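You operate a simulated robot arm through the tools that you are given. There is no shell and no other tool. Be economical: measure what you need, move in short steps, check, and stop when the job is done.

Carry out the task below with a simulated two-armed robot. There is one attempt and no reset: what you move stays moved.

JOB
Put the blue and yellow stir bars away in the jar of bars.
Fine: hold the jar with one hand while the other unscrews the lid; screw it shut at the end.

The check looks at the end state, three seconds after you hand in, the way a careful person would. Anything else that was tipped, shoved, dropped, spilled or broken makes it a failure. A push-on lid holds only when it is set on centred and level and pressed home; a screw cap is set on level and turned clockwise until tight.

ROBOT AND FRAMES
Two 7-joint arms with two-finger parallel grippers on one trunk, on a base that drives. Base frame: it is fixed to the floor where the robot stands at the start and does not move with it; the origin is under the middle of the robot, x ahead of it, y to its left, z up. Readings come in m, rad, newtons and seconds.
The left shoulder is at the start at [0.07, 0.134, 1.176], the right one opposite. Places, roughly: beaker with the blue ring [-1.25, -0.25, 0.75]; beaker with the green ring [-1.5, -0.5, 0.75]; beaker with the yellow ring [-1.5, -0.5, 0.75]; filter table [0.6, -0.2, 0.8]; jar [0.5, 0.1, 0.8]; large beaker [-1.5, -0.25, 0.75]. Payload 1.57 kg a hand.
Tool frame (each hand has its own): the origin (TCP) lies between the finger pads and is the grasp point; the fingertips stand 0.03 m ahead of it; z points along the fingers, y is the line along which they close. The gripper opens to 0.08 m. The fingers are 0.017 m wide and 0.012 m thick; the gripper's body (0.04 by 0.082 m) begins 0.08 m behind the TCP.
Orientation is told as [roll, pitch, yaw] about the base's x, y, z axes, in that order, counted from this pose: with the fingers straight down and closing along the base's y, the tool's x points along the base's -x, its y along +y and its z along -z.

CONTROLS
- The arms move only by the tool nudge_tool. It takes "left_moves", "right_moves" or both (then of equal length, played together; a hand with none holds still); each is a list of rows, each an object (a shift or turn left out is 0, a gripper value left out holds the last) with "xyz": the shift along the base's x, y, z in m, a list of three; "rot": the turn, a rotation vector about the base's x, y, z in rad, a list of three; "fingers": the finger opening in m, from 0 to 0.08. In form: [{"xyz": [tx, ty, tz], "rot": [wx, wy, wz], "fingers": fingers}, ...]. A call has 1 to 12 rows; each row shifts and turns the commanded pose from where the row before left it. Rows are played at 5 a second. More than 0.05 m and 0.15 rad between two rows, or a gripper value outside its range, and nothing of the call is played. Where a pose cannot be reached the arm comes as near as it can. A force on the tool above 40 N (or 10 N above the force at the start of the call, whichever is more), or a blocked arm, ends the call early, and 0.2 s more pass. Each finger travels about 0.153 m/s and halts on what it meets, pressing with about 35 N; the grip force reading is that of the motor and also rises with nothing between the fingers. The clock runs only during rows and for 0.2 s after the last one: add rows that do not move to give the fingers time. It gives the time, the measured TCP pose, the force on the tool (base axes), the opening and the grip force at its end, in the units of the frame above (readings bear some noise), with the torque about the TCP (base axes, N m) and any sound that the robot's microphone picked up.
- Cameras (640 x 400 px; columns grow to the right, rows downward): "scene" is now at [0.1375, 0.0019, 1.3993]; the picture's right is [0.00, -1.00, 0.00], its down [-0.63, -0.00, -0.77] and it looks along [0.77, 0.00, -0.63] (base axes); focal length 272 px, centre (320, 200). "left" rides on the left gripper at [0.072, 0.007, -0.122] in its tool frame; the picture's right is [-0.09, 1.00, 0.00], its down [-0.84, -0.08, -0.54] and it looks along [-0.54, -0.05, 0.84] (tool axes); focal length 238 px, centre (320, 200). "right" rides on the right gripper at [0.072, -0.007, -0.122] in its tool frame; the picture's right is [0.09, 1.00, 0.00], its down [-0.84, 0.08, -0.54] and it looks along [-0.54, 0.05, 0.84] (tool axes); focal length 238 px, centre (320, 200). There is no depth. A picture from a camera that has moved, and an enlarged one, comes with that camera's place and axes in the base frame and with its lens.
- get_image(camera): a new picture of that camera. No time passes.
- move_column(by): slides the trunk up (or, below 0, down) by that many m; the arms and the scene camera ride with it, the base frame stays. It gives what a move gives, with no picture.
- drive_base(legs): drives the robot by 1 to 6 legs, each [ahead, left, turn to the left] in m, m and rad, along the robot's own axes; the way and the turn of a leg run together, so that a leg with both is an arc; at most 1.5 m and 3.142 rad a leg. The arms and the cameras ride along, it lands a little off, and it stops where it bumps. It gives what a move gives.
- turn_head(pan, tilt): turns the head with the scene camera to pan (to the left, within 1.501 rad either way) and tilt (down, from -0.506 to 1.204), counted from straight ahead of the robot. It gives what a move gives.
- inspect(camera, box): a new picture of the part [left, top, right, bottom] of that camera's present view, enlarged. No time passes.
- hand_in(): hands the job in; it is judged then, once.

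Work in short steps. Places have to be worked out from the pictures, the camera data and where the tool is seen: move nearer, look again, correct. Check each grasp and each placing, and mend what went wrong. You have 120 turns and 92 pictures in all, those below and enlarged ones among them. Open the grippers and draw the arms clear of the work before you hand the job in, unless the task says otherwise; then end with one line.

The tools are called after ">>>" as name(argument=value, ...) on one line, values as JSON. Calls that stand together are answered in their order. nudge_tool: Moves the arms, as the interface text tells. Its arguments: {"type":"object","properties":{"left_moves":{"type":"array","items":{"type":"object","properties":{"xyz":{"type":"array","items":{"type":"number"}},"rot":{"type":"array","items":{"type":"number"}},"fingers":{"type":"number"}}}},"right_moves":{"type":"array","items":{"type":"object","properties":{"xyz":{"type":"array","items":{"type":"number"}},"rot":{"type":"array","items":{"type":"number"}},"fingers":{"type":"number"}}}}},"required":[]} The other tools are called the same way: move_column (by) slides the trunk up or down; drive_base (legs) drives the base; turn_head (pan, tilt) turns the head that bears the scene camera; get_image (camera) takes a picture; inspect (camera, box) takes an enlarged picture of a part of a camera's view; hand_in () hands the job in.

At the start:

```text
clock: 0.0
left_ee_pos: [0.491, 0.2262, 1.2048]
left_ee_rot: [0.0, 0.0, 0.003]
left_contact_force: [-1.1, -0.6, 0.4]
left_moment: [0.01, 0.0, -0.04]
left_width: 0.0801
left_finger_force: 0.0
right_ee_pos: [0.4361, -0.2174, 1.2188]
right_ee_rot: [0.0, 0.001, -0.002]
right_contact_force: [1.0, 0.0, -0.6]
right_moment: [0.02, -0.02, -0.04]
right_width: 0.0801
right_finger_force: 0.0
trunk travel left (down, up): [-0.75, 0.19]
robot x, y, heading: [-0.0016, 0.0018, -0.003]
head pan, tilt: [0.005, 0.686]
```

scene: 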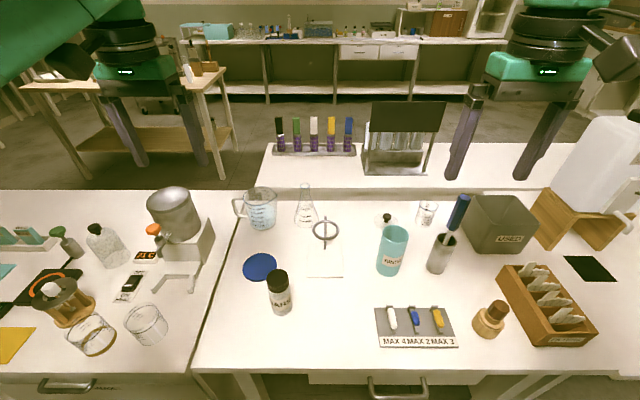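
right: 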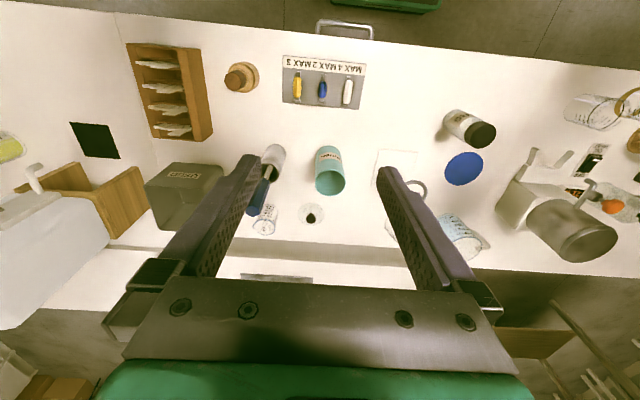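
left: 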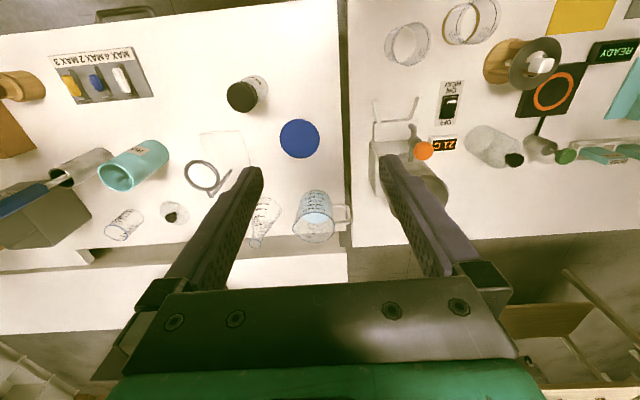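

The jar with the black lid seems to be at scene pixel (280,292) and the stir bars lie on the gray tray at (415,325). I look closer at both.

>>> inspect(camera="scene", box=[230, 240, 350, 330])

>>> inspect(camera="scene", box=[360, 285, 480, 360])

```text
4.44 times, centred on (290, 285) of scene
camera zoom: at [0.1375, 0.0019, 1.3993], right [0.0, -1.0, 0.0], down [-0.63, 0.0, -0.77], along [0.77, 0.0, -0.63], focal length 1207 px, centre (453, -178)
```

zoom: 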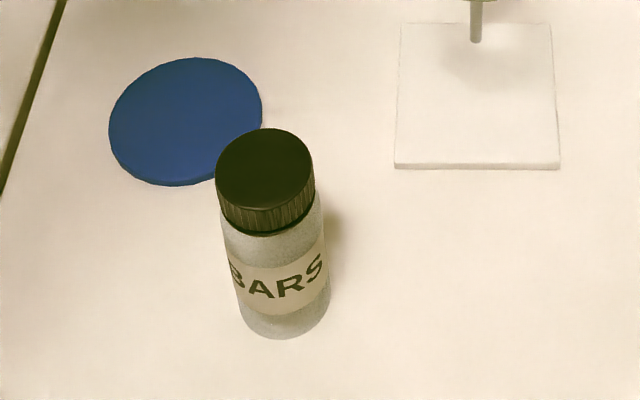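

```text
5.33 times, centred on (420, 322) of scene
camera zoom: at [0.1375, 0.0019, 1.3993], right [0.0, -1.0, 0.0], down [-0.63, 0.0, -0.77], along [0.77, 0.0, -0.63], focal length 1448 px, centre (-213, -453)
```

zoom: 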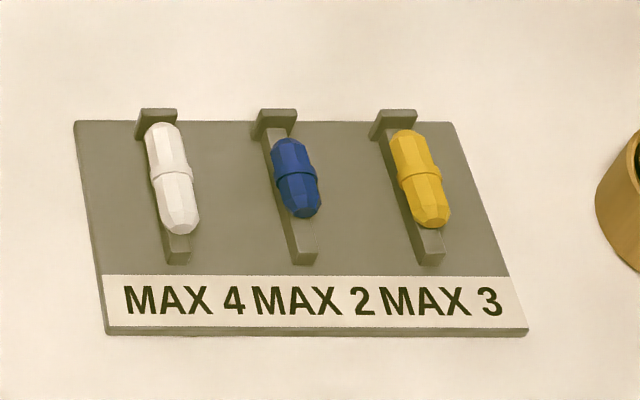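

Estimates: jar near (0.50, 0.10), lid top at about z 0.86. The left hand will hold the jar from the front-left, with the fingers tilted down, so I turn it that way while still high.

>>> nudge_tool(left_moves=[{"xyz": [-0.02, 0, -0.02], "rot": [0, -0.15, 0]}, {"xyz": [-0.02, 0, -0.02], "rot": [0, -0.15, 0]}, {"xyz": [-0.02, 0, -0.02], "rot": [0, -0.15, 0]}, {"xyz": [-0.02, 0, -0.02], "rot": [0, -0.15, 0]}, {"xyz": [-0.02, 0, -0.02], "rot": [0, -0.15, 0]}, {"xyz": [-0.01, 0, -0.02], "rot": [0, -0.15, 0]}, {"xyz": [0, 0.01, -0.02], "rot": [0, -0.15, 0]}, {"xyz": [0, 0.01, -0.02], "rot": [0, 0, -0.15]}, {"xyz": [0, 0.01, -0.02], "rot": [0, 0, -0.15]}, {"xyz": [0, 0, -0.02], "rot": [0, 0, -0.15]}, {"xyz": [0, 0, -0.02], "rot": [0, 0, -0.15]}, {"rot": [0, 0, -0.15]}])

>>> get_image(camera="left")

>>> get_image(camera="scene")

```text
clock: 2.6
left_ee_pos: [0.4644, 0.2035, 1.0387]
left_ee_rot: [-0.004, -0.952, -0.747]
left_contact_force: [0.7, 0.7, -0.3]
left_moment: [0.0, 0.02, -0.02]
left_width: 0.08
left_finger_force: 0.1
left hand out of reach, approached as far as the arm can: row 4, 5, 6, 7
right_ee_pos: [0.4365, -0.2168, 1.2182]
right_ee_rot: [-0.001, 0.002, -0.001]
right_contact_force: [0.3, -0.2, -0.2]
right_moment: [0.01, 0.0, -0.03]
right_width: 0.0803
right_finger_force: 0.0
trunk travel left (down, up): [-0.75, 0.19]
robot x, y, heading: [0.0017, -0.0006, -0.0]
head pan, tilt: [0.005, 0.686]
```

```text
86 pictures are left
camera left: at [0.3663, 0.305, 1.052], right [0.72, 0.69, 0.07], down [-0.02, -0.09, 1.0], along [0.7, -0.72, -0.05], focal length 238 px, centre (320, 200)
```

left: 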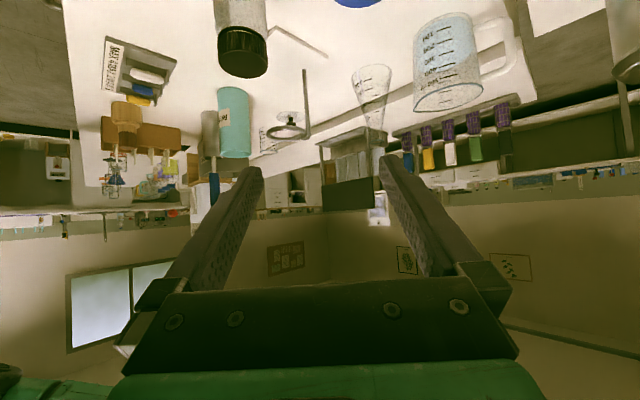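

```text
85 pictures are left
camera scene: at [0.1382, 0.0032, 1.3992], right [0.0, -1.0, 0.0], down [-0.63, 0.0, -0.77], along [0.77, 0.0, -0.63], focal length 272 px, centre (320, 200)
```

scene: 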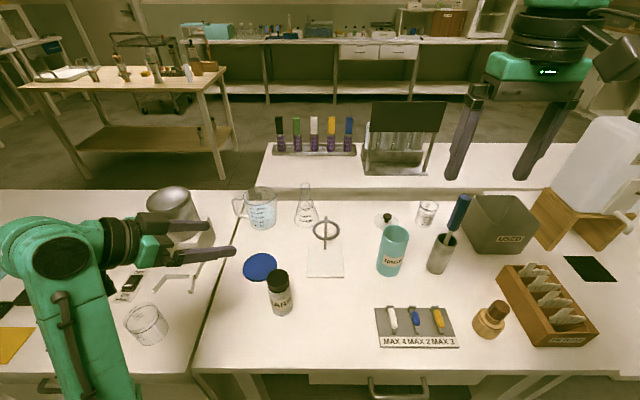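

The left camera is upside-down but usable. My two estimates of the jar's height disagree, so I move the left hand lower and look again.

>>> nudge_tool(left_moves=[{"xyz": [-0.015, 0, -0.03]}, {"xyz": [-0.015, 0, -0.03]}, {"xyz": [-0.015, 0, -0.03]}, {"xyz": [-0.015, 0, -0.03]}, {}])

>>> get_image(camera="left")

>>> get_image(camera="scene")

```text
clock: 3.8
left_ee_pos: [0.405, 0.2014, 0.9213]
left_ee_rot: [-0.004, -0.949, -0.747]
left_contact_force: [-0.9, -0.5, 0.7]
left_moment: [-0.01, -0.03, 0.03]
left_width: 0.0799
left_finger_force: 0.1
right_ee_pos: [0.437, -0.2177, 1.2184]
right_ee_rot: [0.0, 0.0, -0.001]
right_contact_force: [-0.2, 0.8, 0.2]
right_moment: [-0.04, 0.02, 0.01]
right_width: 0.0802
right_finger_force: 0.0
trunk travel left (down, up): [-0.75, 0.19]
robot x, y, heading: [-0.0009, 0.0005, 0.002]
head pan, tilt: [0.005, 0.686]
```

```text
84 pictures are left
camera left: at [0.306, 0.3016, 0.9336], right [0.72, 0.69, 0.07], down [-0.02, -0.09, 1.0], along [0.7, -0.72, -0.05], focal length 238 px, centre (320, 200)
```

left: 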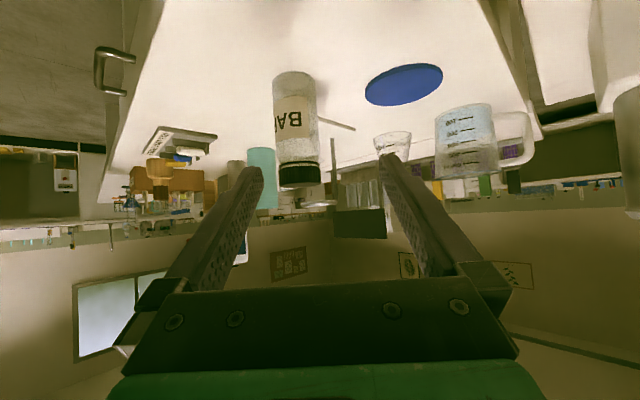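

```text
83 pictures are left
camera scene: at [0.1381, 0.0018, 1.3992], right [0.0, -1.0, 0.0], down [-0.63, 0.0, -0.77], along [0.77, 0.0, -0.63], focal length 272 px, centre (320, 200)
```

scene: 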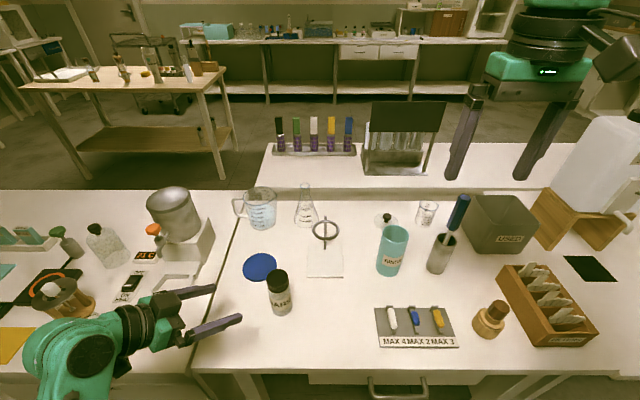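

The fingertips fit the scene picture, so the calibration is good. Jar axis is about (0.485, 0.095), the table is at z≈0.78, the lid spans about 0.872–0.897. I drop the hand to z 0.815 and shift it sideways to line up.

>>> nudge_tool(left_moves=[{"xyz": [-0.005, -0.005, -0.03], "fingers": 0.08}, {"xyz": [-0.005, -0.006, -0.03]}, {"xyz": [-0.006, -0.006, -0.03]}, {"xyz": [0, 0, -0.016]}, {}])

>>> get_image(camera="left")

>>> inspect(camera="scene", box=[150, 220, 350, 345])

```text
clock: 5.0
left_ee_pos: [0.3883, 0.1846, 0.8158]
left_ee_rot: [-0.003, -0.949, -0.746]
left_contact_force: [0.7, -0.4, -0.1]
left_moment: [0.0, 0.0, 0.0]
left_width: 0.0799
left_finger_force: 0.1
right_ee_pos: [0.4371, -0.2183, 1.2186]
right_ee_rot: [0.0, 0.001, -0.001]
right_contact_force: [-1.0, -0.4, -0.2]
right_moment: [0.0, -0.04, 0.03]
right_width: 0.0799
right_finger_force: 0.0
trunk travel left (down, up): [-0.75, 0.19]
robot x, y, heading: [0.0012, -0.0006, -0.002]
head pan, tilt: [0.005, 0.686]
```

```text
82 pictures are left
camera left: at [0.2901, 0.2854, 0.8283], right [0.72, 0.69, 0.07], down [-0.02, -0.09, 1.0], along [0.7, -0.72, -0.05], focal length 238 px, centre (320, 200)
```

left: 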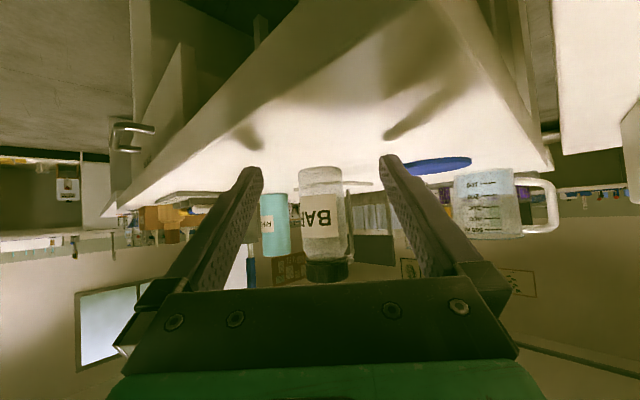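

```text
3.20 times, centred on (250, 282) of scene
camera zoom: at [0.1373, 0.0016, 1.3993], right [0.0, -1.0, 0.0], down [-0.63, 0.0, -0.77], along [0.77, 0.0, -0.63], focal length 869 px, centre (544, -64)
```

zoom: 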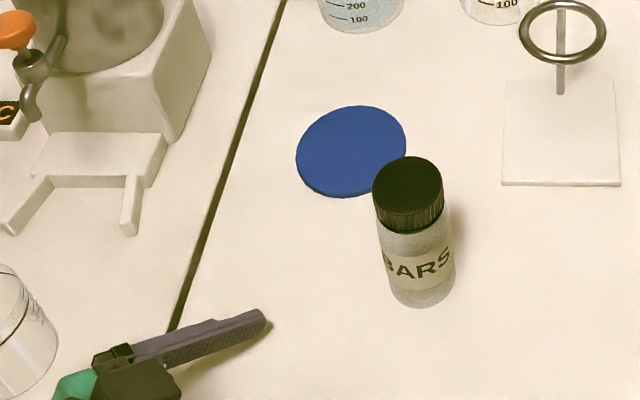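

The jar is centred between the fingers at column 323. I advance about 0.125 m along the finger direction and 5 mm up for table clearance.

>>> nudge_tool(left_moves=[{"xyz": [0.024, -0.0223, 0.005]}, {"xyz": [0.024, -0.0223, 0.002]}, {"xyz": [0.024, -0.0223, 0]}, {"xyz": [0.02, -0.0186, 0]}, {}])

>>> get_image(camera="left")

>>> inspect(camera="scene", box=[150, 220, 350, 345])

```text
clock: 6.2
left_ee_pos: [0.4815, 0.0981, 0.8243]
left_ee_rot: [-0.001, -0.95, -0.748]
left_contact_force: [0.0, -0.1, 0.2]
left_moment: [-0.03, -0.02, 0.0]
left_width: 0.08
left_finger_force: 0.1
right_ee_pos: [0.4355, -0.216, 1.2194]
right_ee_rot: [0.001, -0.001, -0.004]
right_contact_force: [-0.4, 0.0, -0.3]
right_moment: [0.02, -0.04, -0.02]
right_width: 0.0801
right_finger_force: 0.1
trunk travel left (down, up): [-0.75, 0.19]
robot x, y, heading: [-0.001, -0.0019, -0.001]
head pan, tilt: [0.005, 0.686]
```

```text
80 pictures are left
camera left: at [0.3835, 0.1999, 0.8365], right [0.72, 0.69, 0.07], down [-0.02, -0.09, 1.0], along [0.7, -0.72, -0.05], focal length 238 px, centre (320, 200)
```

left: 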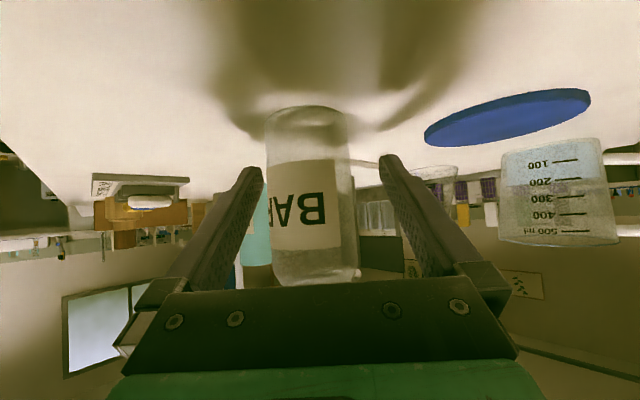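

```text
3.20 times, centred on (250, 282) of scene
camera zoom: at [0.1368, 0.0021, 1.3994], right [0.0, -1.0, 0.0], down [-0.63, 0.0, -0.77], along [0.77, 0.0, -0.63], focal length 869 px, centre (544, -64)
```

zoom: 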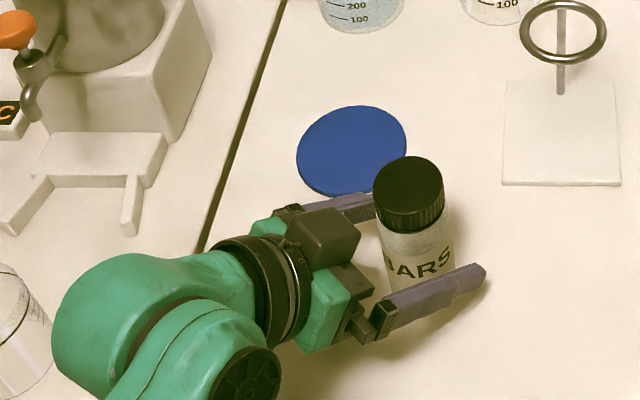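

The jar sits about 6 mm to the picture's left of the finger midline. I correct that and close gently on it.

>>> nudge_tool(left_moves=[{"xyz": [-0.004, -0.004, 0]}, {"fingers": 0.065}, {"fingers": 0.056}, {"fingers": 0.05}, {"fingers": 0.045}, {"fingers": 0.04}, {}])

>>> get_image(camera="left")

>>> inspect(camera="scene", box=[150, 220, 350, 345])

```text
clock: 7.8
left_ee_pos: [0.4769, 0.0938, 0.824]
left_ee_rot: [-0.005, -0.95, -0.747]
left_contact_force: [0.5, -0.1, -1.2]
left_moment: [0.0, 0.0, 0.01]
left_width: 0.0478
left_finger_force: 35.0
right_ee_pos: [0.4375, -0.218, 1.2196]
right_ee_rot: [0.0, -0.002, -0.001]
right_contact_force: [0.3, -0.3, 0.7]
right_moment: [0.01, -0.03, -0.02]
right_width: 0.08
right_finger_force: 0.1
trunk travel left (down, up): [-0.75, 0.19]
robot x, y, heading: [-0.0009, 0.0021, 0.003]
head pan, tilt: [0.005, 0.686]
```

```text
78 pictures are left
camera left: at [0.3793, 0.1962, 0.837], right [0.72, 0.69, 0.07], down [-0.02, -0.09, 1.0], along [0.7, -0.72, -0.05], focal length 238 px, centre (320, 200)
```

left: 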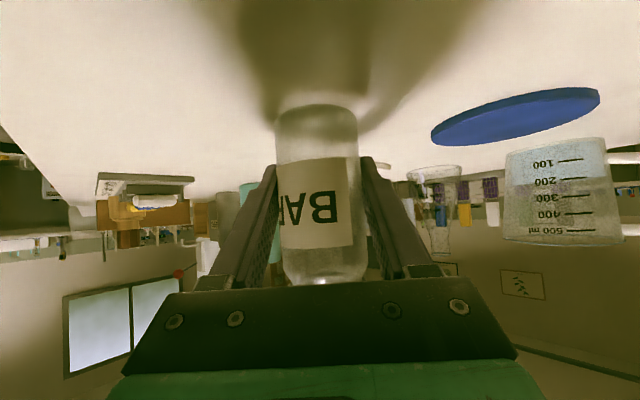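

```text
3.20 times, centred on (250, 282) of scene
camera zoom: at [0.1374, 0.0018, 1.3993], right [0.0, -1.0, 0.0], down [-0.63, 0.0, -0.77], along [0.77, 0.0, -0.63], focal length 869 px, centre (544, -64)
```

zoom: 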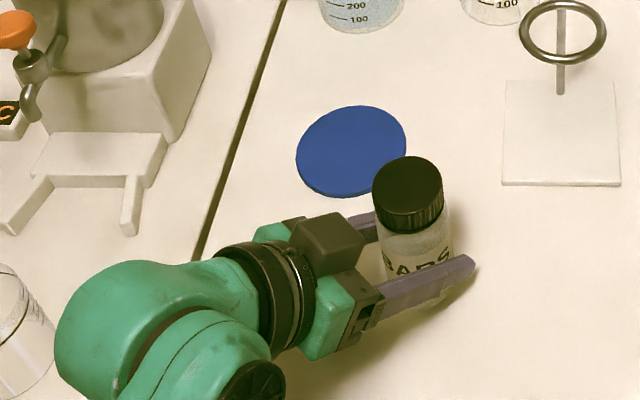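

The jar is held at 0.0478 m. The lid centre is about (0.481, 0.093) with its top near 0.899. I bring the right hand above the lid, turning it clockwise first to leave room for unscrewing.

>>> nudge_tool(right_moves=[{"xyz": [0.004, 0.031, -0.01], "rot": [0, 0, -0.13]}, {"xyz": [0.004, 0.031, -0.01], "rot": [0, 0, -0.13]}, {"xyz": [0.004, 0.031, -0.01], "rot": [0, 0, -0.13]}, {"xyz": [0.004, 0.031, -0.01], "rot": [0, 0, -0.13]}, {"xyz": [0.005, 0.031, -0.01], "rot": [0, 0, -0.13]}, {"xyz": [0.005, 0.031, -0.01], "rot": [0, 0, -0.13]}, {"xyz": [0.005, 0.031, -0.02], "rot": [0, 0, -0.13]}, {"xyz": [0.005, 0.031, -0.03], "rot": [0, 0, -0.13]}, {"xyz": [0.004, 0.031, -0.03], "rot": [0, 0, -0.13]}, {"xyz": [0.004, 0.031, -0.03], "rot": [0, 0, -0.13]}, {"fingers": 0.06}, {}])

>>> get_image(camera="right")

>>> get_image(camera="scene")

```text
clock: 10.4
left_ee_pos: [0.478, 0.096, 0.8235]
left_ee_rot: [-0.004, -0.95, -0.748]
left_contact_force: [-0.6, -0.4, 0.7]
left_moment: [0.0, 0.0, -0.02]
left_width: 0.0473
left_finger_force: 35.1
right_ee_pos: [0.478, 0.0932, 1.0498]
right_ee_rot: [0.001, 0.0, -1.301]
right_contact_force: [-0.4, 0.3, 0.8]
right_moment: [-0.01, 0.03, 0.04]
right_width: 0.0599
right_finger_force: 0.1
trunk travel left (down, up): [-0.75, 0.19]
robot x, y, heading: [-0.0022, 0.0024, -0.001]
head pan, tilt: [0.005, 0.686]
```

```text
76 pictures are left
camera right: at [0.4515, 0.1622, 1.1713], right [0.94, 0.35, 0.0], down [0.3, -0.79, 0.54], along [0.19, -0.51, -0.84], focal length 238 px, centre (320, 200)
```

right: 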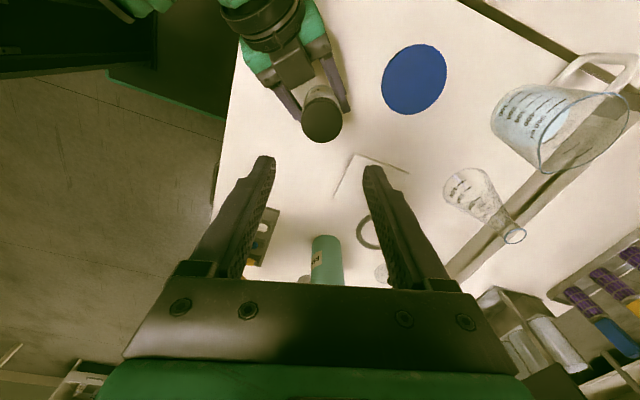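

```text
75 pictures are left
camera scene: at [0.1375, 0.0019, 1.3993], right [0.0, -1.0, 0.0], down [-0.63, 0.0, -0.77], along [0.77, 0.0, -0.63], focal length 272 px, centre (320, 200)
```

scene: 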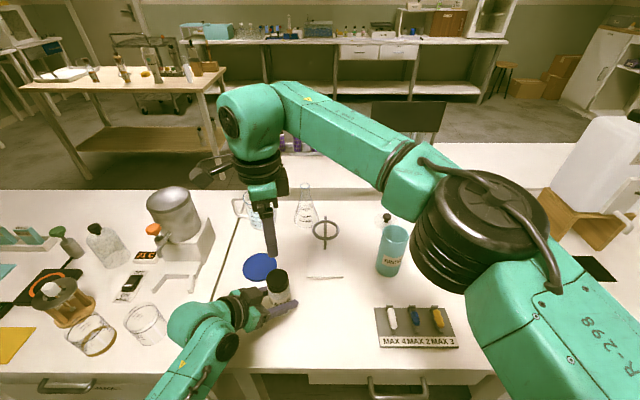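

The lid centre is about (0.478, 0.096), almost under the right TCP. I descend with the fingers open 0.06.

>>> nudge_tool(right_moves=[{"xyz": [0, 0.002, -0.04]}, {"xyz": [0, 0, -0.04]}, {"xyz": [0, 0, -0.03]}, {}])

>>> get_image(camera="right")

```text
clock: 11.4
left_ee_pos: [0.4777, 0.0965, 0.8246]
left_ee_rot: [-0.003, -0.95, -0.748]
left_contact_force: [-0.1, -0.4, 0.5]
left_moment: [0.03, 0.0, 0.06]
left_width: 0.0477
left_finger_force: 35.4
right_ee_pos: [0.4758, 0.0959, 0.9407]
right_ee_rot: [0.0, 0.002, -1.303]
right_contact_force: [-0.5, 0.0, -0.5]
right_moment: [0.03, 0.0, 0.01]
right_width: 0.06
right_finger_force: 0.0
trunk travel left (down, up): [-0.75, 0.19]
robot x, y, heading: [0.0029, -0.0017, -0.001]
head pan, tilt: [0.005, 0.686]
```

```text
74 pictures are left
camera right: at [0.4497, 0.1642, 1.0622], right [0.94, 0.35, 0.0], down [0.3, -0.79, 0.54], along [0.19, -0.51, -0.84], focal length 238 px, centre (320, 200)
```

right: 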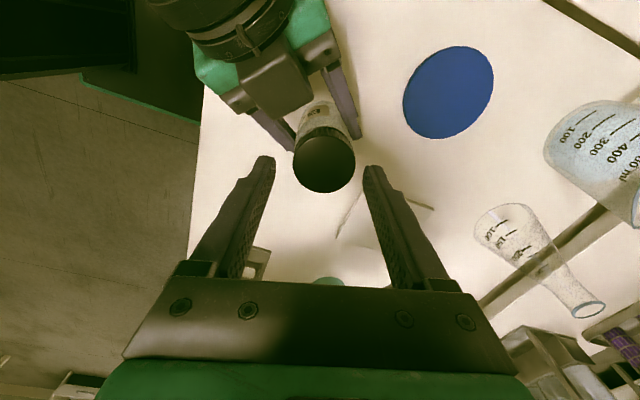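

Nearly centred: lid at about (0.478, 0.098). I go down to TCP z≈0.902 with a 2 mm correction.

>>> nudge_tool(right_moves=[{"xyz": [0.002, 0.002, -0.02]}, {"xyz": [0, 0, -0.018]}, {}])

>>> get_image(camera="right")

```text
clock: 12.2
left_ee_pos: [0.4779, 0.0955, 0.8238]
left_ee_rot: [-0.003, -0.949, -0.748]
left_contact_force: [-0.6, -0.8, 0.4]
left_moment: [-0.02, -0.05, 0.0]
left_width: 0.0476
left_finger_force: 35.5
right_ee_pos: [0.48, 0.0972, 0.902]
right_ee_rot: [0.002, 0.0, -1.3]
right_contact_force: [-0.6, 0.7, -0.9]
right_moment: [0.01, -0.02, 0.0]
right_width: 0.0598
right_finger_force: 0.0
trunk travel left (down, up): [-0.75, 0.19]
robot x, y, heading: [-0.0026, 0.0017, 0.005]
head pan, tilt: [0.005, 0.686]
```

```text
73 pictures are left
camera right: at [0.4548, 0.1668, 1.0238], right [0.94, 0.35, 0.0], down [0.3, -0.79, 0.54], along [0.19, -0.51, -0.84], focal length 238 px, centre (320, 200)
```

right: 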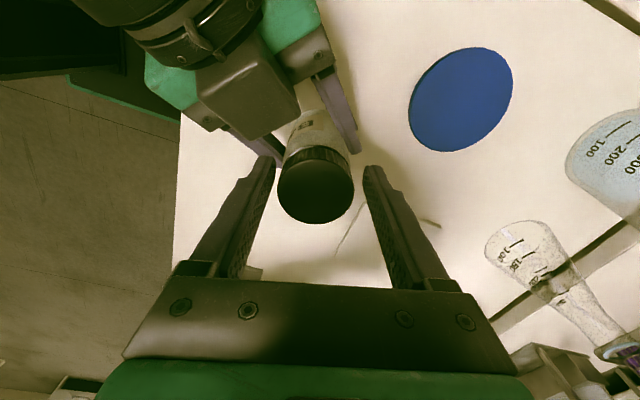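

The lid is centred between the right fingers. I close on it.

>>> nudge_tool(right_moves=[{"fingers": 0.052}, {"fingers": 0.047}, {"fingers": 0.04}, {"fingers": 0.036}, {}])

>>> get_image(camera="right")

```text
clock: 13.4
left_ee_pos: [0.4789, 0.0955, 0.8242]
left_ee_rot: [-0.004, -0.949, -0.746]
left_contact_force: [13.5, 3.1, -1.8]
left_moment: [-0.15, 0.8, 0.02]
left_width: 0.0478
left_finger_force: 34.3
right_ee_pos: [0.481, 0.0965, 0.9021]
right_ee_rot: [-0.002, 0.0, -1.301]
right_contact_force: [-13.5, -3.3, 0.7]
right_moment: [-0.11, 0.25, -0.05]
right_width: 0.0479
right_finger_force: 6.7
trunk travel left (down, up): [-0.75, 0.19]
robot x, y, heading: [0.0017, -0.0013, -0.001]
head pan, tilt: [0.005, 0.686]
```

```text
72 pictures are left
camera right: at [0.4545, 0.167, 1.0239], right [0.94, 0.35, 0.0], down [0.3, -0.79, 0.54], along [0.19, -0.51, -0.84], focal length 238 px, centre (320, 200)
```

right: 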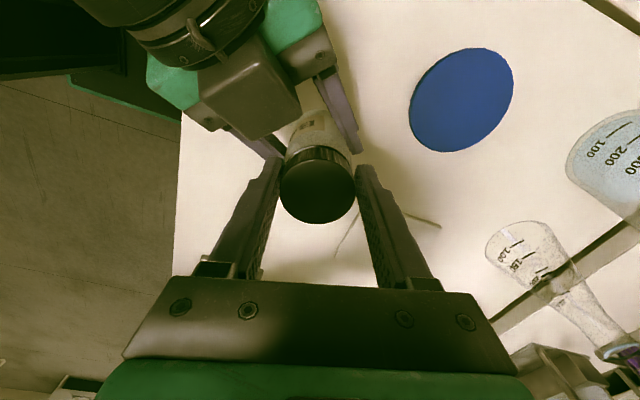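

The left finger in the picture touched first and is pushing the lid toward +x. I shift the hand about 1.5 mm toward −x and finish closing.

>>> nudge_tool(right_moves=[{"xyz": [-0.0015, -0.0005, 0], "fingers": 0.05}, {"fingers": 0.045}, {"fingers": 0.04}, {"fingers": 0.036}, {}])

```text
clock: 14.6
left_ee_pos: [0.4784, 0.0959, 0.8244]
left_ee_rot: [-0.002, -0.948, -0.746]
left_contact_force: [16.7, 1.7, -5.0]
left_moment: [-0.1, 0.7, 0.03]
left_width: 0.0477
left_finger_force: 35.4
right_ee_pos: [0.4797, 0.0979, 0.9006]
right_ee_rot: [0.0, -0.001, -1.301]
right_contact_force: [-17.1, -2.3, 5.5]
right_moment: [-0.03, 0.58, -0.02]
right_width: 0.0448
right_finger_force: 35.4
trunk travel left (down, up): [-0.75, 0.19]
robot x, y, heading: [-0.003, -0.001, -0.001]
head pan, tilt: [0.005, 0.686]
```

The lid is gripped at 0.0448 m, with 17 N of side load left. I relax it with a small shift and see how it responds.

>>> nudge_tool(right_moves=[{"xyz": [-0.0015, 0, 0]}, {}])

```text
clock: 15.2
left_ee_pos: [0.4774, 0.097, 0.8241]
left_ee_rot: [0.001, -0.949, -0.747]
left_contact_force: [13.0, 4.1, -6.3]
left_moment: [-0.25, 0.05, 0.02]
left_width: 0.0477
left_finger_force: 34.9
right_ee_pos: [0.4785, 0.0971, 0.902]
right_ee_rot: [0.001, 0.0, -1.302]
right_contact_force: [-11.6, -4.4, 10.1]
right_moment: [-0.04, 0.78, -0.03]
right_width: 0.0452
right_finger_force: 34.5
trunk travel left (down, up): [-0.75, 0.19]
robot x, y, heading: [0.002, -0.0004, -0.0]
head pan, tilt: [0.005, 0.686]
```

The load fell by about 5 N. I continue with another 2.5 mm and then test a small counter-clockwise turn.

>>> nudge_tool(right_moves=[{"xyz": [-0.0025, -0.001, 0.001]}, {}, {"rot": [0, 0, 0.1]}, {"rot": [0, 0, 0.1]}, {}])

```text
clock: 16.4
left_ee_pos: [0.476, 0.093, 0.8236]
left_ee_rot: [-0.007, -0.95, -0.748]
left_contact_force: [-12.1, -8.0, 1.2]
left_moment: [0.29, -0.91, 0.11]
left_width: 0.047
left_finger_force: 35.1
right_ee_pos: [0.4771, 0.0933, 0.9032]
right_ee_rot: [0.003, 0.001, -1.1]
right_contact_force: [12.5, 6.4, 6.9]
right_moment: [0.26, -0.24, -0.01]
right_width: 0.0451
right_finger_force: 34.6
trunk travel left (down, up): [-0.75, 0.19]
robot x, y, heading: [0.002, -0.0002, -0.0]
head pan, tilt: [0.005, 0.686]
```

Slight overshoot, so I go back about 1.2 mm. The turn went through, so I keep unscrewing counter-clockwise with a slight rise.

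>>> nudge_tool(right_moves=[{"xyz": [0.0012, 0.0008, 0]}, {"rot": [0, 0, 0.15]}, {"rot": [0, 0, 0.15]}, {"rot": [0, 0, 0.15]}, {"rot": [0, 0, 0.15]}, {"rot": [0, 0, 0.15]}, {"rot": [0, 0, 0.15]}, {}])

>>> get_image(camera="right")

```text
clock: 18.2
left_ee_pos: [0.4763, 0.0969, 0.8243]
left_ee_rot: [0.001, -0.948, -0.749]
left_contact_force: [5.7, 8.9, -9.4]
left_moment: [-0.34, 0.23, -0.06]
left_width: 0.0478
left_finger_force: 34.6
right_ee_pos: [0.4769, 0.094, 0.9012]
right_ee_rot: [-0.002, -0.002, -0.201]
right_contact_force: [-6.3, -8.1, 12.6]
right_moment: [-0.25, 0.26, 0.03]
right_width: 0.0448
right_finger_force: 34.7
trunk travel left (down, up): [-0.75, 0.19]
robot x, y, heading: [0.0034, 0.0022, 0.006]
head pan, tilt: [0.005, 0.686]
```

```text
71 pictures are left
camera right: at [0.4057, 0.1047, 1.0238], right [0.11, 0.99, 0.0], down [0.84, -0.09, 0.54], along [0.54, -0.06, -0.84], focal length 238 px, centre (320, 200)
```

right: 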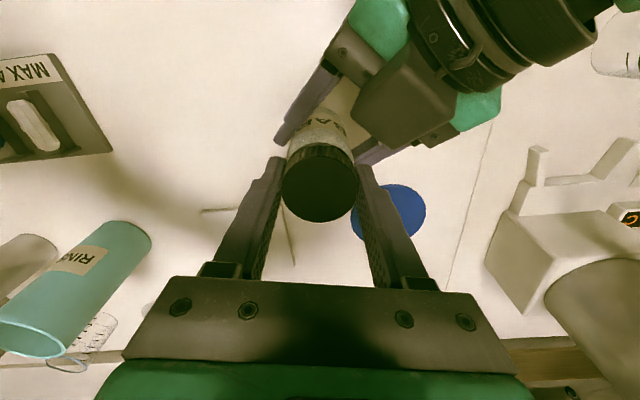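

The lid pushes the hand up at 12 N, which fits an unscrewing cap. I continue with a small rise.

>>> nudge_tool(right_moves=[{"xyz": [0, 0, 0.001]}, {"rot": [0, 0, 0.15]}, {"rot": [0, 0, 0.15]}, {"rot": [0, 0, 0.15]}, {"rot": [0, 0, 0.15]}, {"rot": [0, 0, 0.15], "xyz": [0, 0, 0.0005]}, {"rot": [0, 0, 0.15]}, {"rot": [0, 0, 0.15]}, {"rot": [0, 0, 0.15]}, {"rot": [0, 0, 0.15]}, {}])

```text
clock: 20.2
left_ee_pos: [0.4736, 0.088, 0.8239]
left_ee_rot: [-0.004, -0.948, -0.759]
left_contact_force: [-3.2, 0.1, 3.5]
left_moment: [0.77, 0.4, 0.09]
left_width: 0.0482
left_finger_force: 35.1
right_ee_pos: [0.4644, 0.09, 0.9022]
right_ee_rot: [-0.013, -0.025, 0.767]
right_contact_force: [-0.6, -1.0, 4.5]
right_moment: [-0.8, -0.09, -0.06]
right_width: 0.0451
right_finger_force: 35.2
right hand out of reach, approached as far as the arm can: row 8, 9, 10
trunk travel left (down, up): [-0.75, 0.19]
robot x, y, heading: [0.0014, -0.0007, -0.003]
head pan, tilt: [0.005, 0.686]
stopped in row 10 (right hand): the force on the tool passed its limit (the readings are from after the stop); the commanded pose is now the measured one
```

The right wrist ran out near yaw +0.77 and dragged a little. I look before releasing.

>>> get_image(camera="right")

>>> get_image(camera="left")

>>> inspect(camera="scene", box=[200, 220, 360, 320])

```text
70 pictures are left
camera right: at [0.4144, 0.0364, 1.0234], right [-0.76, 0.65, -0.02], down [0.53, 0.63, 0.56], along [0.38, 0.42, -0.83], focal length 238 px, centre (320, 200)
```

right: 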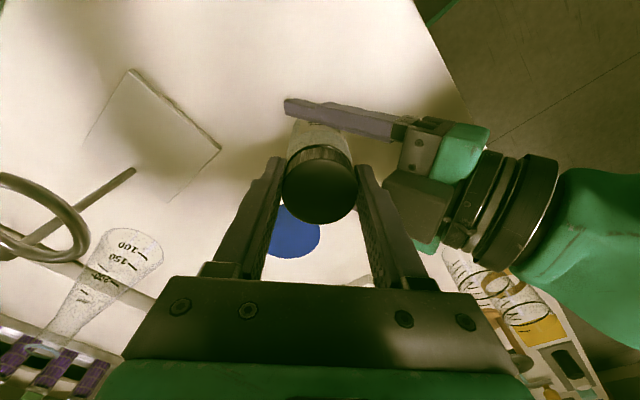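

```text
69 pictures are left
camera left: at [0.3766, 0.1919, 0.8374], right [0.73, 0.68, 0.07], down [-0.02, -0.09, 1.0], along [0.69, -0.73, -0.05], focal length 238 px, centre (320, 200)
```

left: 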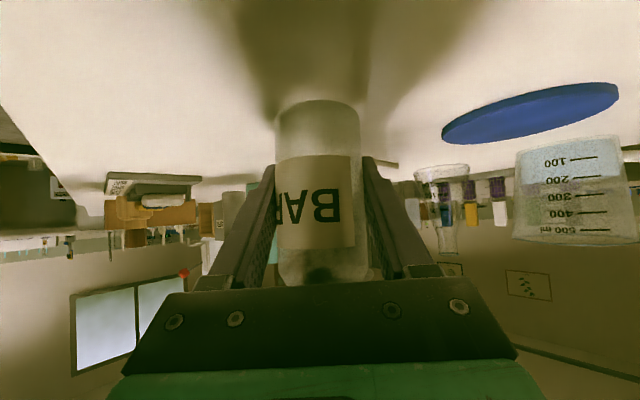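

```text
4.00 times, centred on (280, 270) of scene
camera zoom: at [0.1356, -0.0001, 1.3994], right [0.0, -1.0, 0.0], down [-0.63, 0.0, -0.77], along [0.77, 0.0, -0.63], focal length 1086 px, centre (480, -80)
```

zoom: 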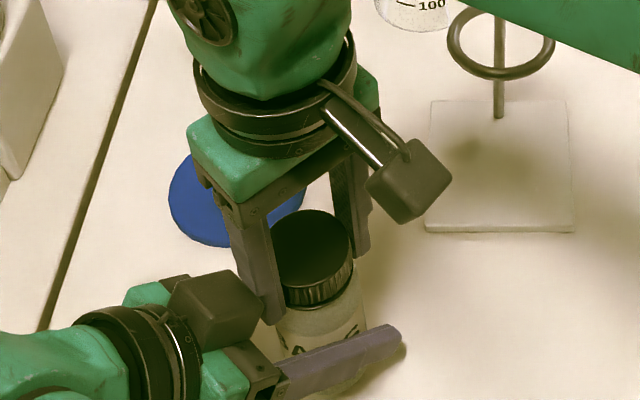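

The jar stands upright in the left hand. I release the lid, rise clear, and wind the right wrist back clockwise.

>>> nudge_tool(right_moves=[{"fingers": 0.055}, {"fingers": 0.06}, {"xyz": [0, 0, 0.03]}, {"xyz": [0, 0, 0.03], "rot": [0, 0, -0.15]}, {"rot": [0, 0, -0.15]}, {"rot": [0, 0, -0.15]}, {"rot": [0, 0, -0.15]}, {"rot": [0, 0, -0.15]}, {"rot": [0, 0, -0.15]}, {"rot": [0, 0, -0.15]}, {"rot": [0, 0, -0.15]}, {"rot": [0, 0, -0.15]}])

>>> nudge_tool(right_moves=[{"rot": [0, 0, -0.15]}, {"rot": [0, 0, -0.15]}, {"rot": [0, 0, -0.15]}, {"rot": [0, 0, -0.15]}, {"rot": [0, 0, -0.15]}, {"rot": [0, 0, -0.15]}, {"rot": [0, 0, -0.15]}, {"rot": [0, 0, -0.15]}, {"rot": [0, 0, -0.15]}, {}])

>>> get_image(camera="right")

```text
clock: 22.8
left_ee_pos: [0.4751, 0.0912, 0.8241]
left_ee_rot: [-0.008, -0.948, -0.755]
left_contact_force: [-0.3, 0.0, -0.7]
left_moment: [0.01, 0.02, -0.04]
left_width: 0.0476
left_finger_force: 35.0
right_ee_pos: [0.4683, 0.0914, 0.9626]
right_ee_rot: [-0.013, -0.023, -0.587]
right_contact_force: [-0.4, 0.7, -0.1]
right_moment: [0.02, -0.02, -0.02]
right_width: 0.0602
right_finger_force: 0.0
trunk travel left (down, up): [-0.75, 0.19]
robot x, y, heading: [-0.0016, 0.0012, 0.002]
head pan, tilt: [0.005, 0.686]
```

```text
clock: 25.0
left_ee_pos: [0.4745, 0.0905, 0.8235]
left_ee_rot: [-0.009, -0.95, -0.758]
left_contact_force: [1.1, -0.6, -0.8]
left_moment: [-0.04, -0.04, -0.01]
left_width: 0.0476
left_finger_force: 34.7
right_ee_pos: [0.4672, 0.0918, 0.9615]
right_ee_rot: [-0.014, -0.021, -1.933]
right_contact_force: [-0.4, 0.5, -0.8]
right_moment: [0.0, 0.01, 0.01]
right_width: 0.0602
right_finger_force: 0.0
trunk travel left (down, up): [-0.75, 0.19]
robot x, y, heading: [0.0014, 0.0013, 0.002]
head pan, tilt: [0.005, 0.686]
```

```text
67 pictures are left
camera right: at [0.488, 0.1649, 1.082], right [0.96, -0.27, -0.02], down [-0.21, -0.8, 0.56], along [-0.16, -0.54, -0.83], focal length 238 px, centre (320, 200)
```

right: 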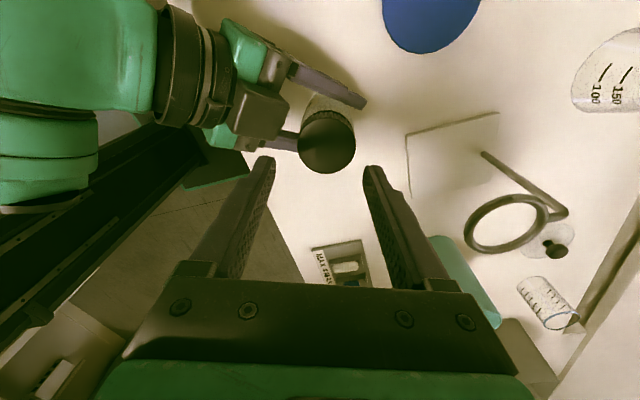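

Yaw −1.93 is reachable. I wind a bit further, correct the small tilt, and shift over the lid (about (0.472, 0.095)).

>>> nudge_tool(right_moves=[{"rot": [0.0147, -0.0206, 0], "xyz": [0.004, 0.002, 0]}, {"rot": [0, 0, -0.15]}, {"rot": [0, 0, -0.15]}, {"xyz": [0, 0, -0.03]}, {}])

>>> get_image(camera="right")

```text
clock: 26.2
left_ee_pos: [0.4734, 0.091, 0.8224]
left_ee_rot: [-0.006, -0.944, -0.755]
left_contact_force: [10.1, 6.1, -20.4]
left_moment: [-1.67, -0.95, -0.4]
left_width: 0.0475
left_finger_force: 34.7
right_ee_pos: [0.4695, 0.0941, 0.936]
right_ee_rot: [-0.002, 0.001, -2.233]
right_contact_force: [-3.8, -5.1, 39.4]
right_moment: [0.91, 1.28, 0.3]
right_width: 0.0591
right_finger_force: 0.2
trunk travel left (down, up): [-0.75, 0.19]
robot x, y, heading: [0.0006, -0.0002, -0.003]
head pan, tilt: [0.005, 0.686]
```

```text
66 pictures are left
camera right: at [0.508, 0.1562, 1.058], right [0.84, -0.54, 0.0], down [-0.45, -0.71, 0.54], along [-0.29, -0.45, -0.84], focal length 238 px, centre (320, 200)
```

right: 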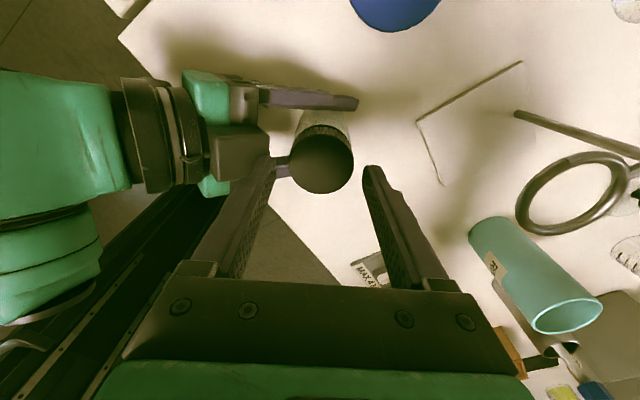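

The right finger landed on the box atop the left hand because I turned too far. I back up at once, return to yaw about −1.8, and check the jar.

>>> nudge_tool(right_moves=[{"xyz": [0, 0, 0.03]}, {"rot": [0, 0, 0.15]}, {"rot": [0, 0, 0.15]}, {"rot": [0, 0, 0.15]}, {}])

>>> get_image(camera="right")

>>> get_image(camera="left")

>>> inspect(camera="scene", box=[200, 220, 360, 320])

```text
clock: 27.4
left_ee_pos: [0.4748, 0.091, 0.8241]
left_ee_rot: [-0.008, -0.95, -0.756]
left_contact_force: [0.7, 0.8, -1.0]
left_moment: [0.02, -0.01, 0.02]
left_width: 0.0476
left_finger_force: 35.0
right_ee_pos: [0.471, 0.0928, 0.9628]
right_ee_rot: [0.0, 0.0, -1.781]
right_contact_force: [0.1, 0.2, 0.1]
right_moment: [-0.02, -0.02, -0.01]
right_width: 0.0601
right_finger_force: 0.1
trunk travel left (down, up): [-0.75, 0.19]
robot x, y, heading: [-0.0015, 0.0048, 0.002]
head pan, tilt: [0.005, 0.686]
```

```text
65 pictures are left
camera right: at [0.4788, 0.1674, 1.0839], right [0.99, -0.12, 0.0], down [-0.1, -0.83, 0.54], along [-0.06, -0.54, -0.84], focal length 238 px, centre (320, 200)
```

right: 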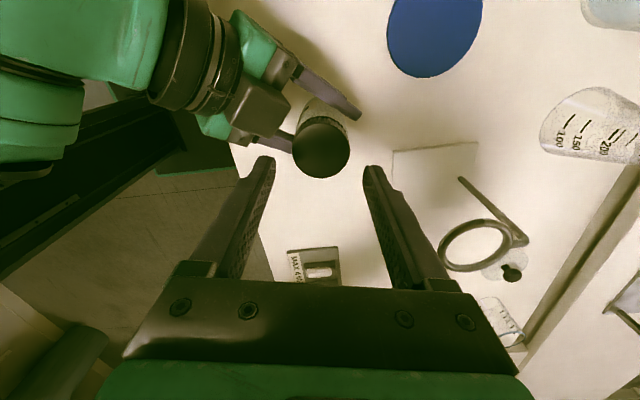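

```text
64 pictures are left
camera left: at [0.3777, 0.193, 0.8364], right [0.73, 0.68, 0.07], down [-0.02, -0.08, 1.0], along [0.69, -0.73, -0.05], focal length 238 px, centre (320, 200)
```

left: 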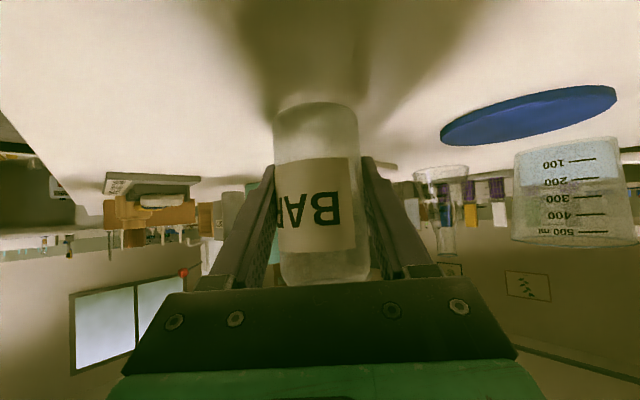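

```text
4.00 times, centred on (280, 270) of scene
camera zoom: at [0.1377, 0.002, 1.3993], right [0.0, -1.0, 0.0], down [-0.63, 0.0, -0.77], along [0.77, 0.0, -0.63], focal length 1086 px, centre (480, -80)
```

zoom: 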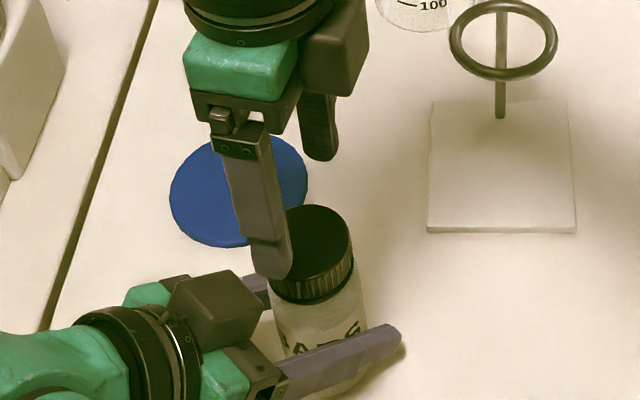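

The jar is intact. I turn to yaw about −1.5, clear of the box, and descend onto the lid again.

>>> nudge_tool(right_moves=[{"rot": [0, 0, 0.14], "xyz": [0, 0.001, 0]}, {"rot": [0, 0, 0.14]}, {"xyz": [0, 0, -0.03]}, {"xyz": [0, 0, -0.027]}, {}])

>>> get_image(camera="right")

```text
clock: 28.6
left_ee_pos: [0.4754, 0.0904, 0.8236]
left_ee_rot: [-0.008, -0.95, -0.756]
left_contact_force: [-0.1, 0.2, -0.7]
left_moment: [0.01, 0.03, 0.0]
left_width: 0.0476
left_finger_force: 34.7
right_ee_pos: [0.4721, 0.0935, 0.9047]
right_ee_rot: [0.001, 0.001, -1.502]
right_contact_force: [0.2, 0.2, 0.5]
right_moment: [0.02, 0.0, 0.01]
right_width: 0.06
right_finger_force: 0.0
trunk travel left (down, up): [-0.75, 0.19]
robot x, y, heading: [0.0013, -0.0004, -0.0]
head pan, tilt: [0.005, 0.686]
```

```text
62 pictures are left
camera right: at [0.4593, 0.1663, 1.026], right [0.99, 0.16, 0.0], down [0.13, -0.83, 0.54], along [0.09, -0.54, -0.84], focal length 238 px, centre (320, 200)
```

right: 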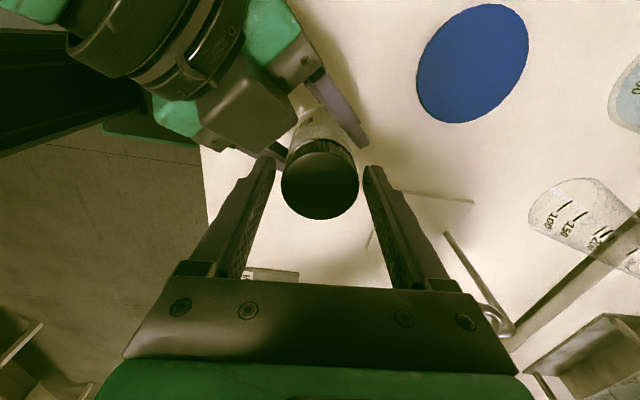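

Well centred. I close on the lid, moving 2 mm in +y.

>>> nudge_tool(right_moves=[{"xyz": [0.0005, 0.002, -0.002], "fingers": 0.05}, {"fingers": 0.047}, {"fingers": 0.044}, {"fingers": 0.038}, {}])

```text
clock: 29.8
left_ee_pos: [0.4753, 0.0909, 0.8241]
left_ee_rot: [-0.009, -0.95, -0.755]
left_contact_force: [4.4, 0.8, 0.1]
left_moment: [0.01, 0.75, -0.09]
left_width: 0.0477
left_finger_force: 34.7
right_ee_pos: [0.4733, 0.0961, 0.9029]
right_ee_rot: [-0.002, -0.004, -1.5]
right_contact_force: [-4.1, 0.3, -0.9]
right_moment: [-0.05, -0.38, 0.06]
right_width: 0.0451
right_finger_force: 34.9
trunk travel left (down, up): [-0.75, 0.19]
robot x, y, heading: [-0.0011, 0.0024, -0.003]
head pan, tilt: [0.005, 0.686]
```

Good grip with low side load. I unscrew about 1.65 rad with a slight rise.

>>> nudge_tool(right_moves=[{"xyz": [-0.0005, 0, 0.0005], "rot": [0, 0, 0.15]}, {"rot": [0, 0, 0.15]}, {"rot": [0, 0, 0.15]}, {"rot": [0, 0, 0.15], "xyz": [0, 0, 0.0005]}, {"rot": [0, 0, 0.15]}, {"rot": [0, 0, 0.15]}, {"rot": [0, 0, 0.15], "xyz": [0, 0, 0.0005]}, {"rot": [0, 0, 0.15]}, {"rot": [0, 0, 0.15]}, {"rot": [0, 0, 0.15]}, {"rot": [0, 0, 0.15]}, {}])

>>> inspect(camera="scene", box=[200, 220, 360, 320])

```text
clock: 32.4
left_ee_pos: [0.4752, 0.0917, 0.8234]
left_ee_rot: [-0.007, -0.947, -0.756]
left_contact_force: [4.4, 25.1, -9.0]
left_moment: [-1.08, 0.03, 0.11]
left_width: 0.0477
left_finger_force: 35.0
right_ee_pos: [0.4724, 0.0947, 0.9047]
right_ee_rot: [-0.005, 0.0, 0.145]
right_contact_force: [-5.2, -24.0, 8.5]
right_moment: [-0.95, 0.29, -0.26]
right_width: 0.0447
right_finger_force: 35.1
trunk travel left (down, up): [-0.75, 0.19]
robot x, y, heading: [-0.0016, 0.0048, -0.0]
head pan, tilt: [0.005, 0.686]
```

```text
4.00 times, centred on (280, 270) of scene
camera zoom: at [0.1376, 0.002, 1.3993], right [0.0, -1.0, 0.0], down [-0.63, 0.0, -0.77], along [0.77, 0.0, -0.63], focal length 1086 px, centre (480, -80)
```

zoom: 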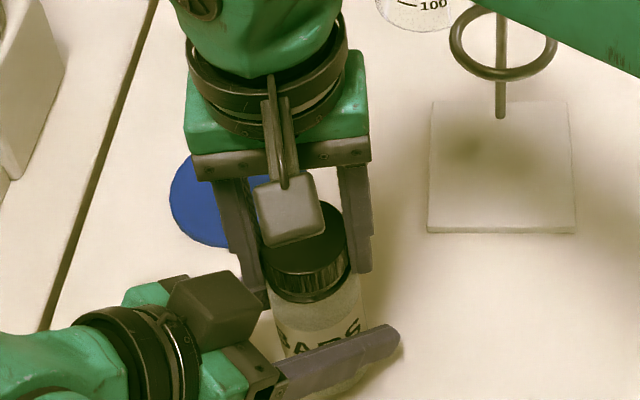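

Turned about 3.5 rad in total. I relieve the y load and test with a gentle upward pull.

>>> nudge_tool(right_moves=[{"xyz": [-0.0005, -0.002, 0]}, {"rot": [0, 0, 0.15]}, {"xyz": [0, 0, 0.002]}, {"xyz": [0, 0, 0.002]}, {}])

```text
clock: 33.6
left_ee_pos: [0.4743, 0.0906, 0.8233]
left_ee_rot: [-0.012, -0.949, -0.755]
left_contact_force: [-4.3, 11.8, 0.3]
left_moment: [-0.71, -0.21, -0.1]
left_width: 0.0476
left_finger_force: 35.5
right_ee_pos: [0.4709, 0.0942, 0.9085]
right_ee_rot: [0.001, -0.002, 0.297]
right_contact_force: [4.8, -12.9, -0.5]
right_moment: [-0.33, -0.12, 0.03]
right_width: 0.0446
right_finger_force: 35.1
trunk travel left (down, up): [-0.75, 0.19]
robot x, y, heading: [-0.0027, 0.0012, -0.002]
head pan, tilt: [0.005, 0.686]
```

The 4 mm lift met little resistance. I pull a few mm more and look.

>>> nudge_tool(right_moves=[{"xyz": [0, -0.001, 0.002]}, {"xyz": [0, 0, 0.002]}, {}])

>>> get_image(camera="left")

>>> inspect(camera="scene", box=[240, 250, 320, 300])

```text
clock: 34.4
left_ee_pos: [0.4757, 0.0914, 0.8237]
left_ee_rot: [-0.01, -0.948, -0.756]
left_contact_force: [0.1, 3.6, 2.1]
left_moment: [-0.26, 0.04, -0.05]
left_width: 0.0478
left_finger_force: 34.6
right_ee_pos: [0.4691, 0.0941, 0.9131]
right_ee_rot: [0.004, -0.002, 0.298]
right_contact_force: [-0.8, -2.5, -3.4]
right_moment: [0.03, 0.01, -0.03]
right_width: 0.0445
right_finger_force: 35.2
trunk travel left (down, up): [-0.75, 0.19]
robot x, y, heading: [-0.001, -0.005, 0.002]
head pan, tilt: [0.005, 0.686]
```

```text
60 pictures are left
camera left: at [0.3779, 0.1926, 0.8366], right [0.73, 0.68, 0.07], down [-0.02, -0.08, 1.0], along [0.69, -0.73, -0.05], focal length 238 px, centre (320, 200)
```

left: 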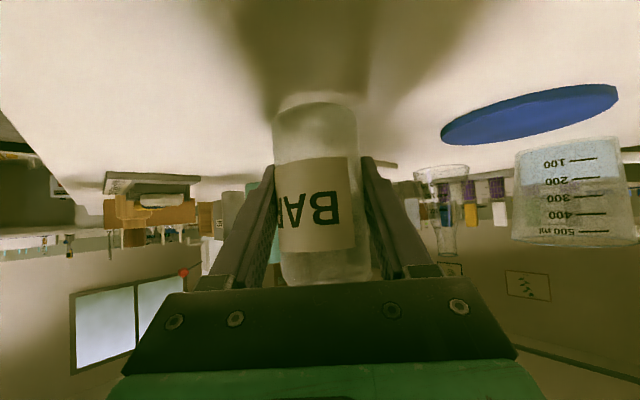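

```text
8.00 times, centred on (280, 275) of scene
camera zoom: at [0.1377, 0.002, 1.3993], right [0.0, -1.0, 0.0], down [-0.63, 0.0, -0.77], along [0.77, 0.0, -0.63], focal length 2172 px, centre (640, -400)
```

zoom: 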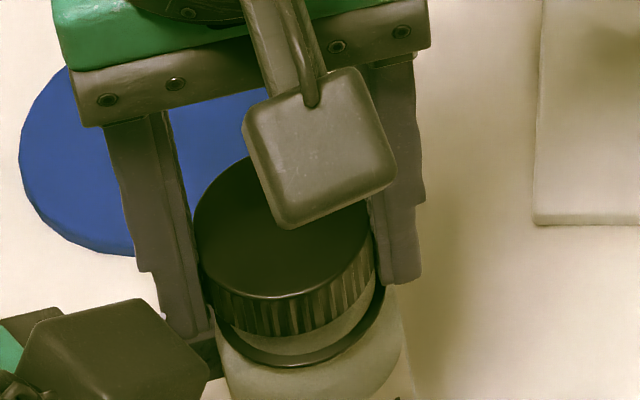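

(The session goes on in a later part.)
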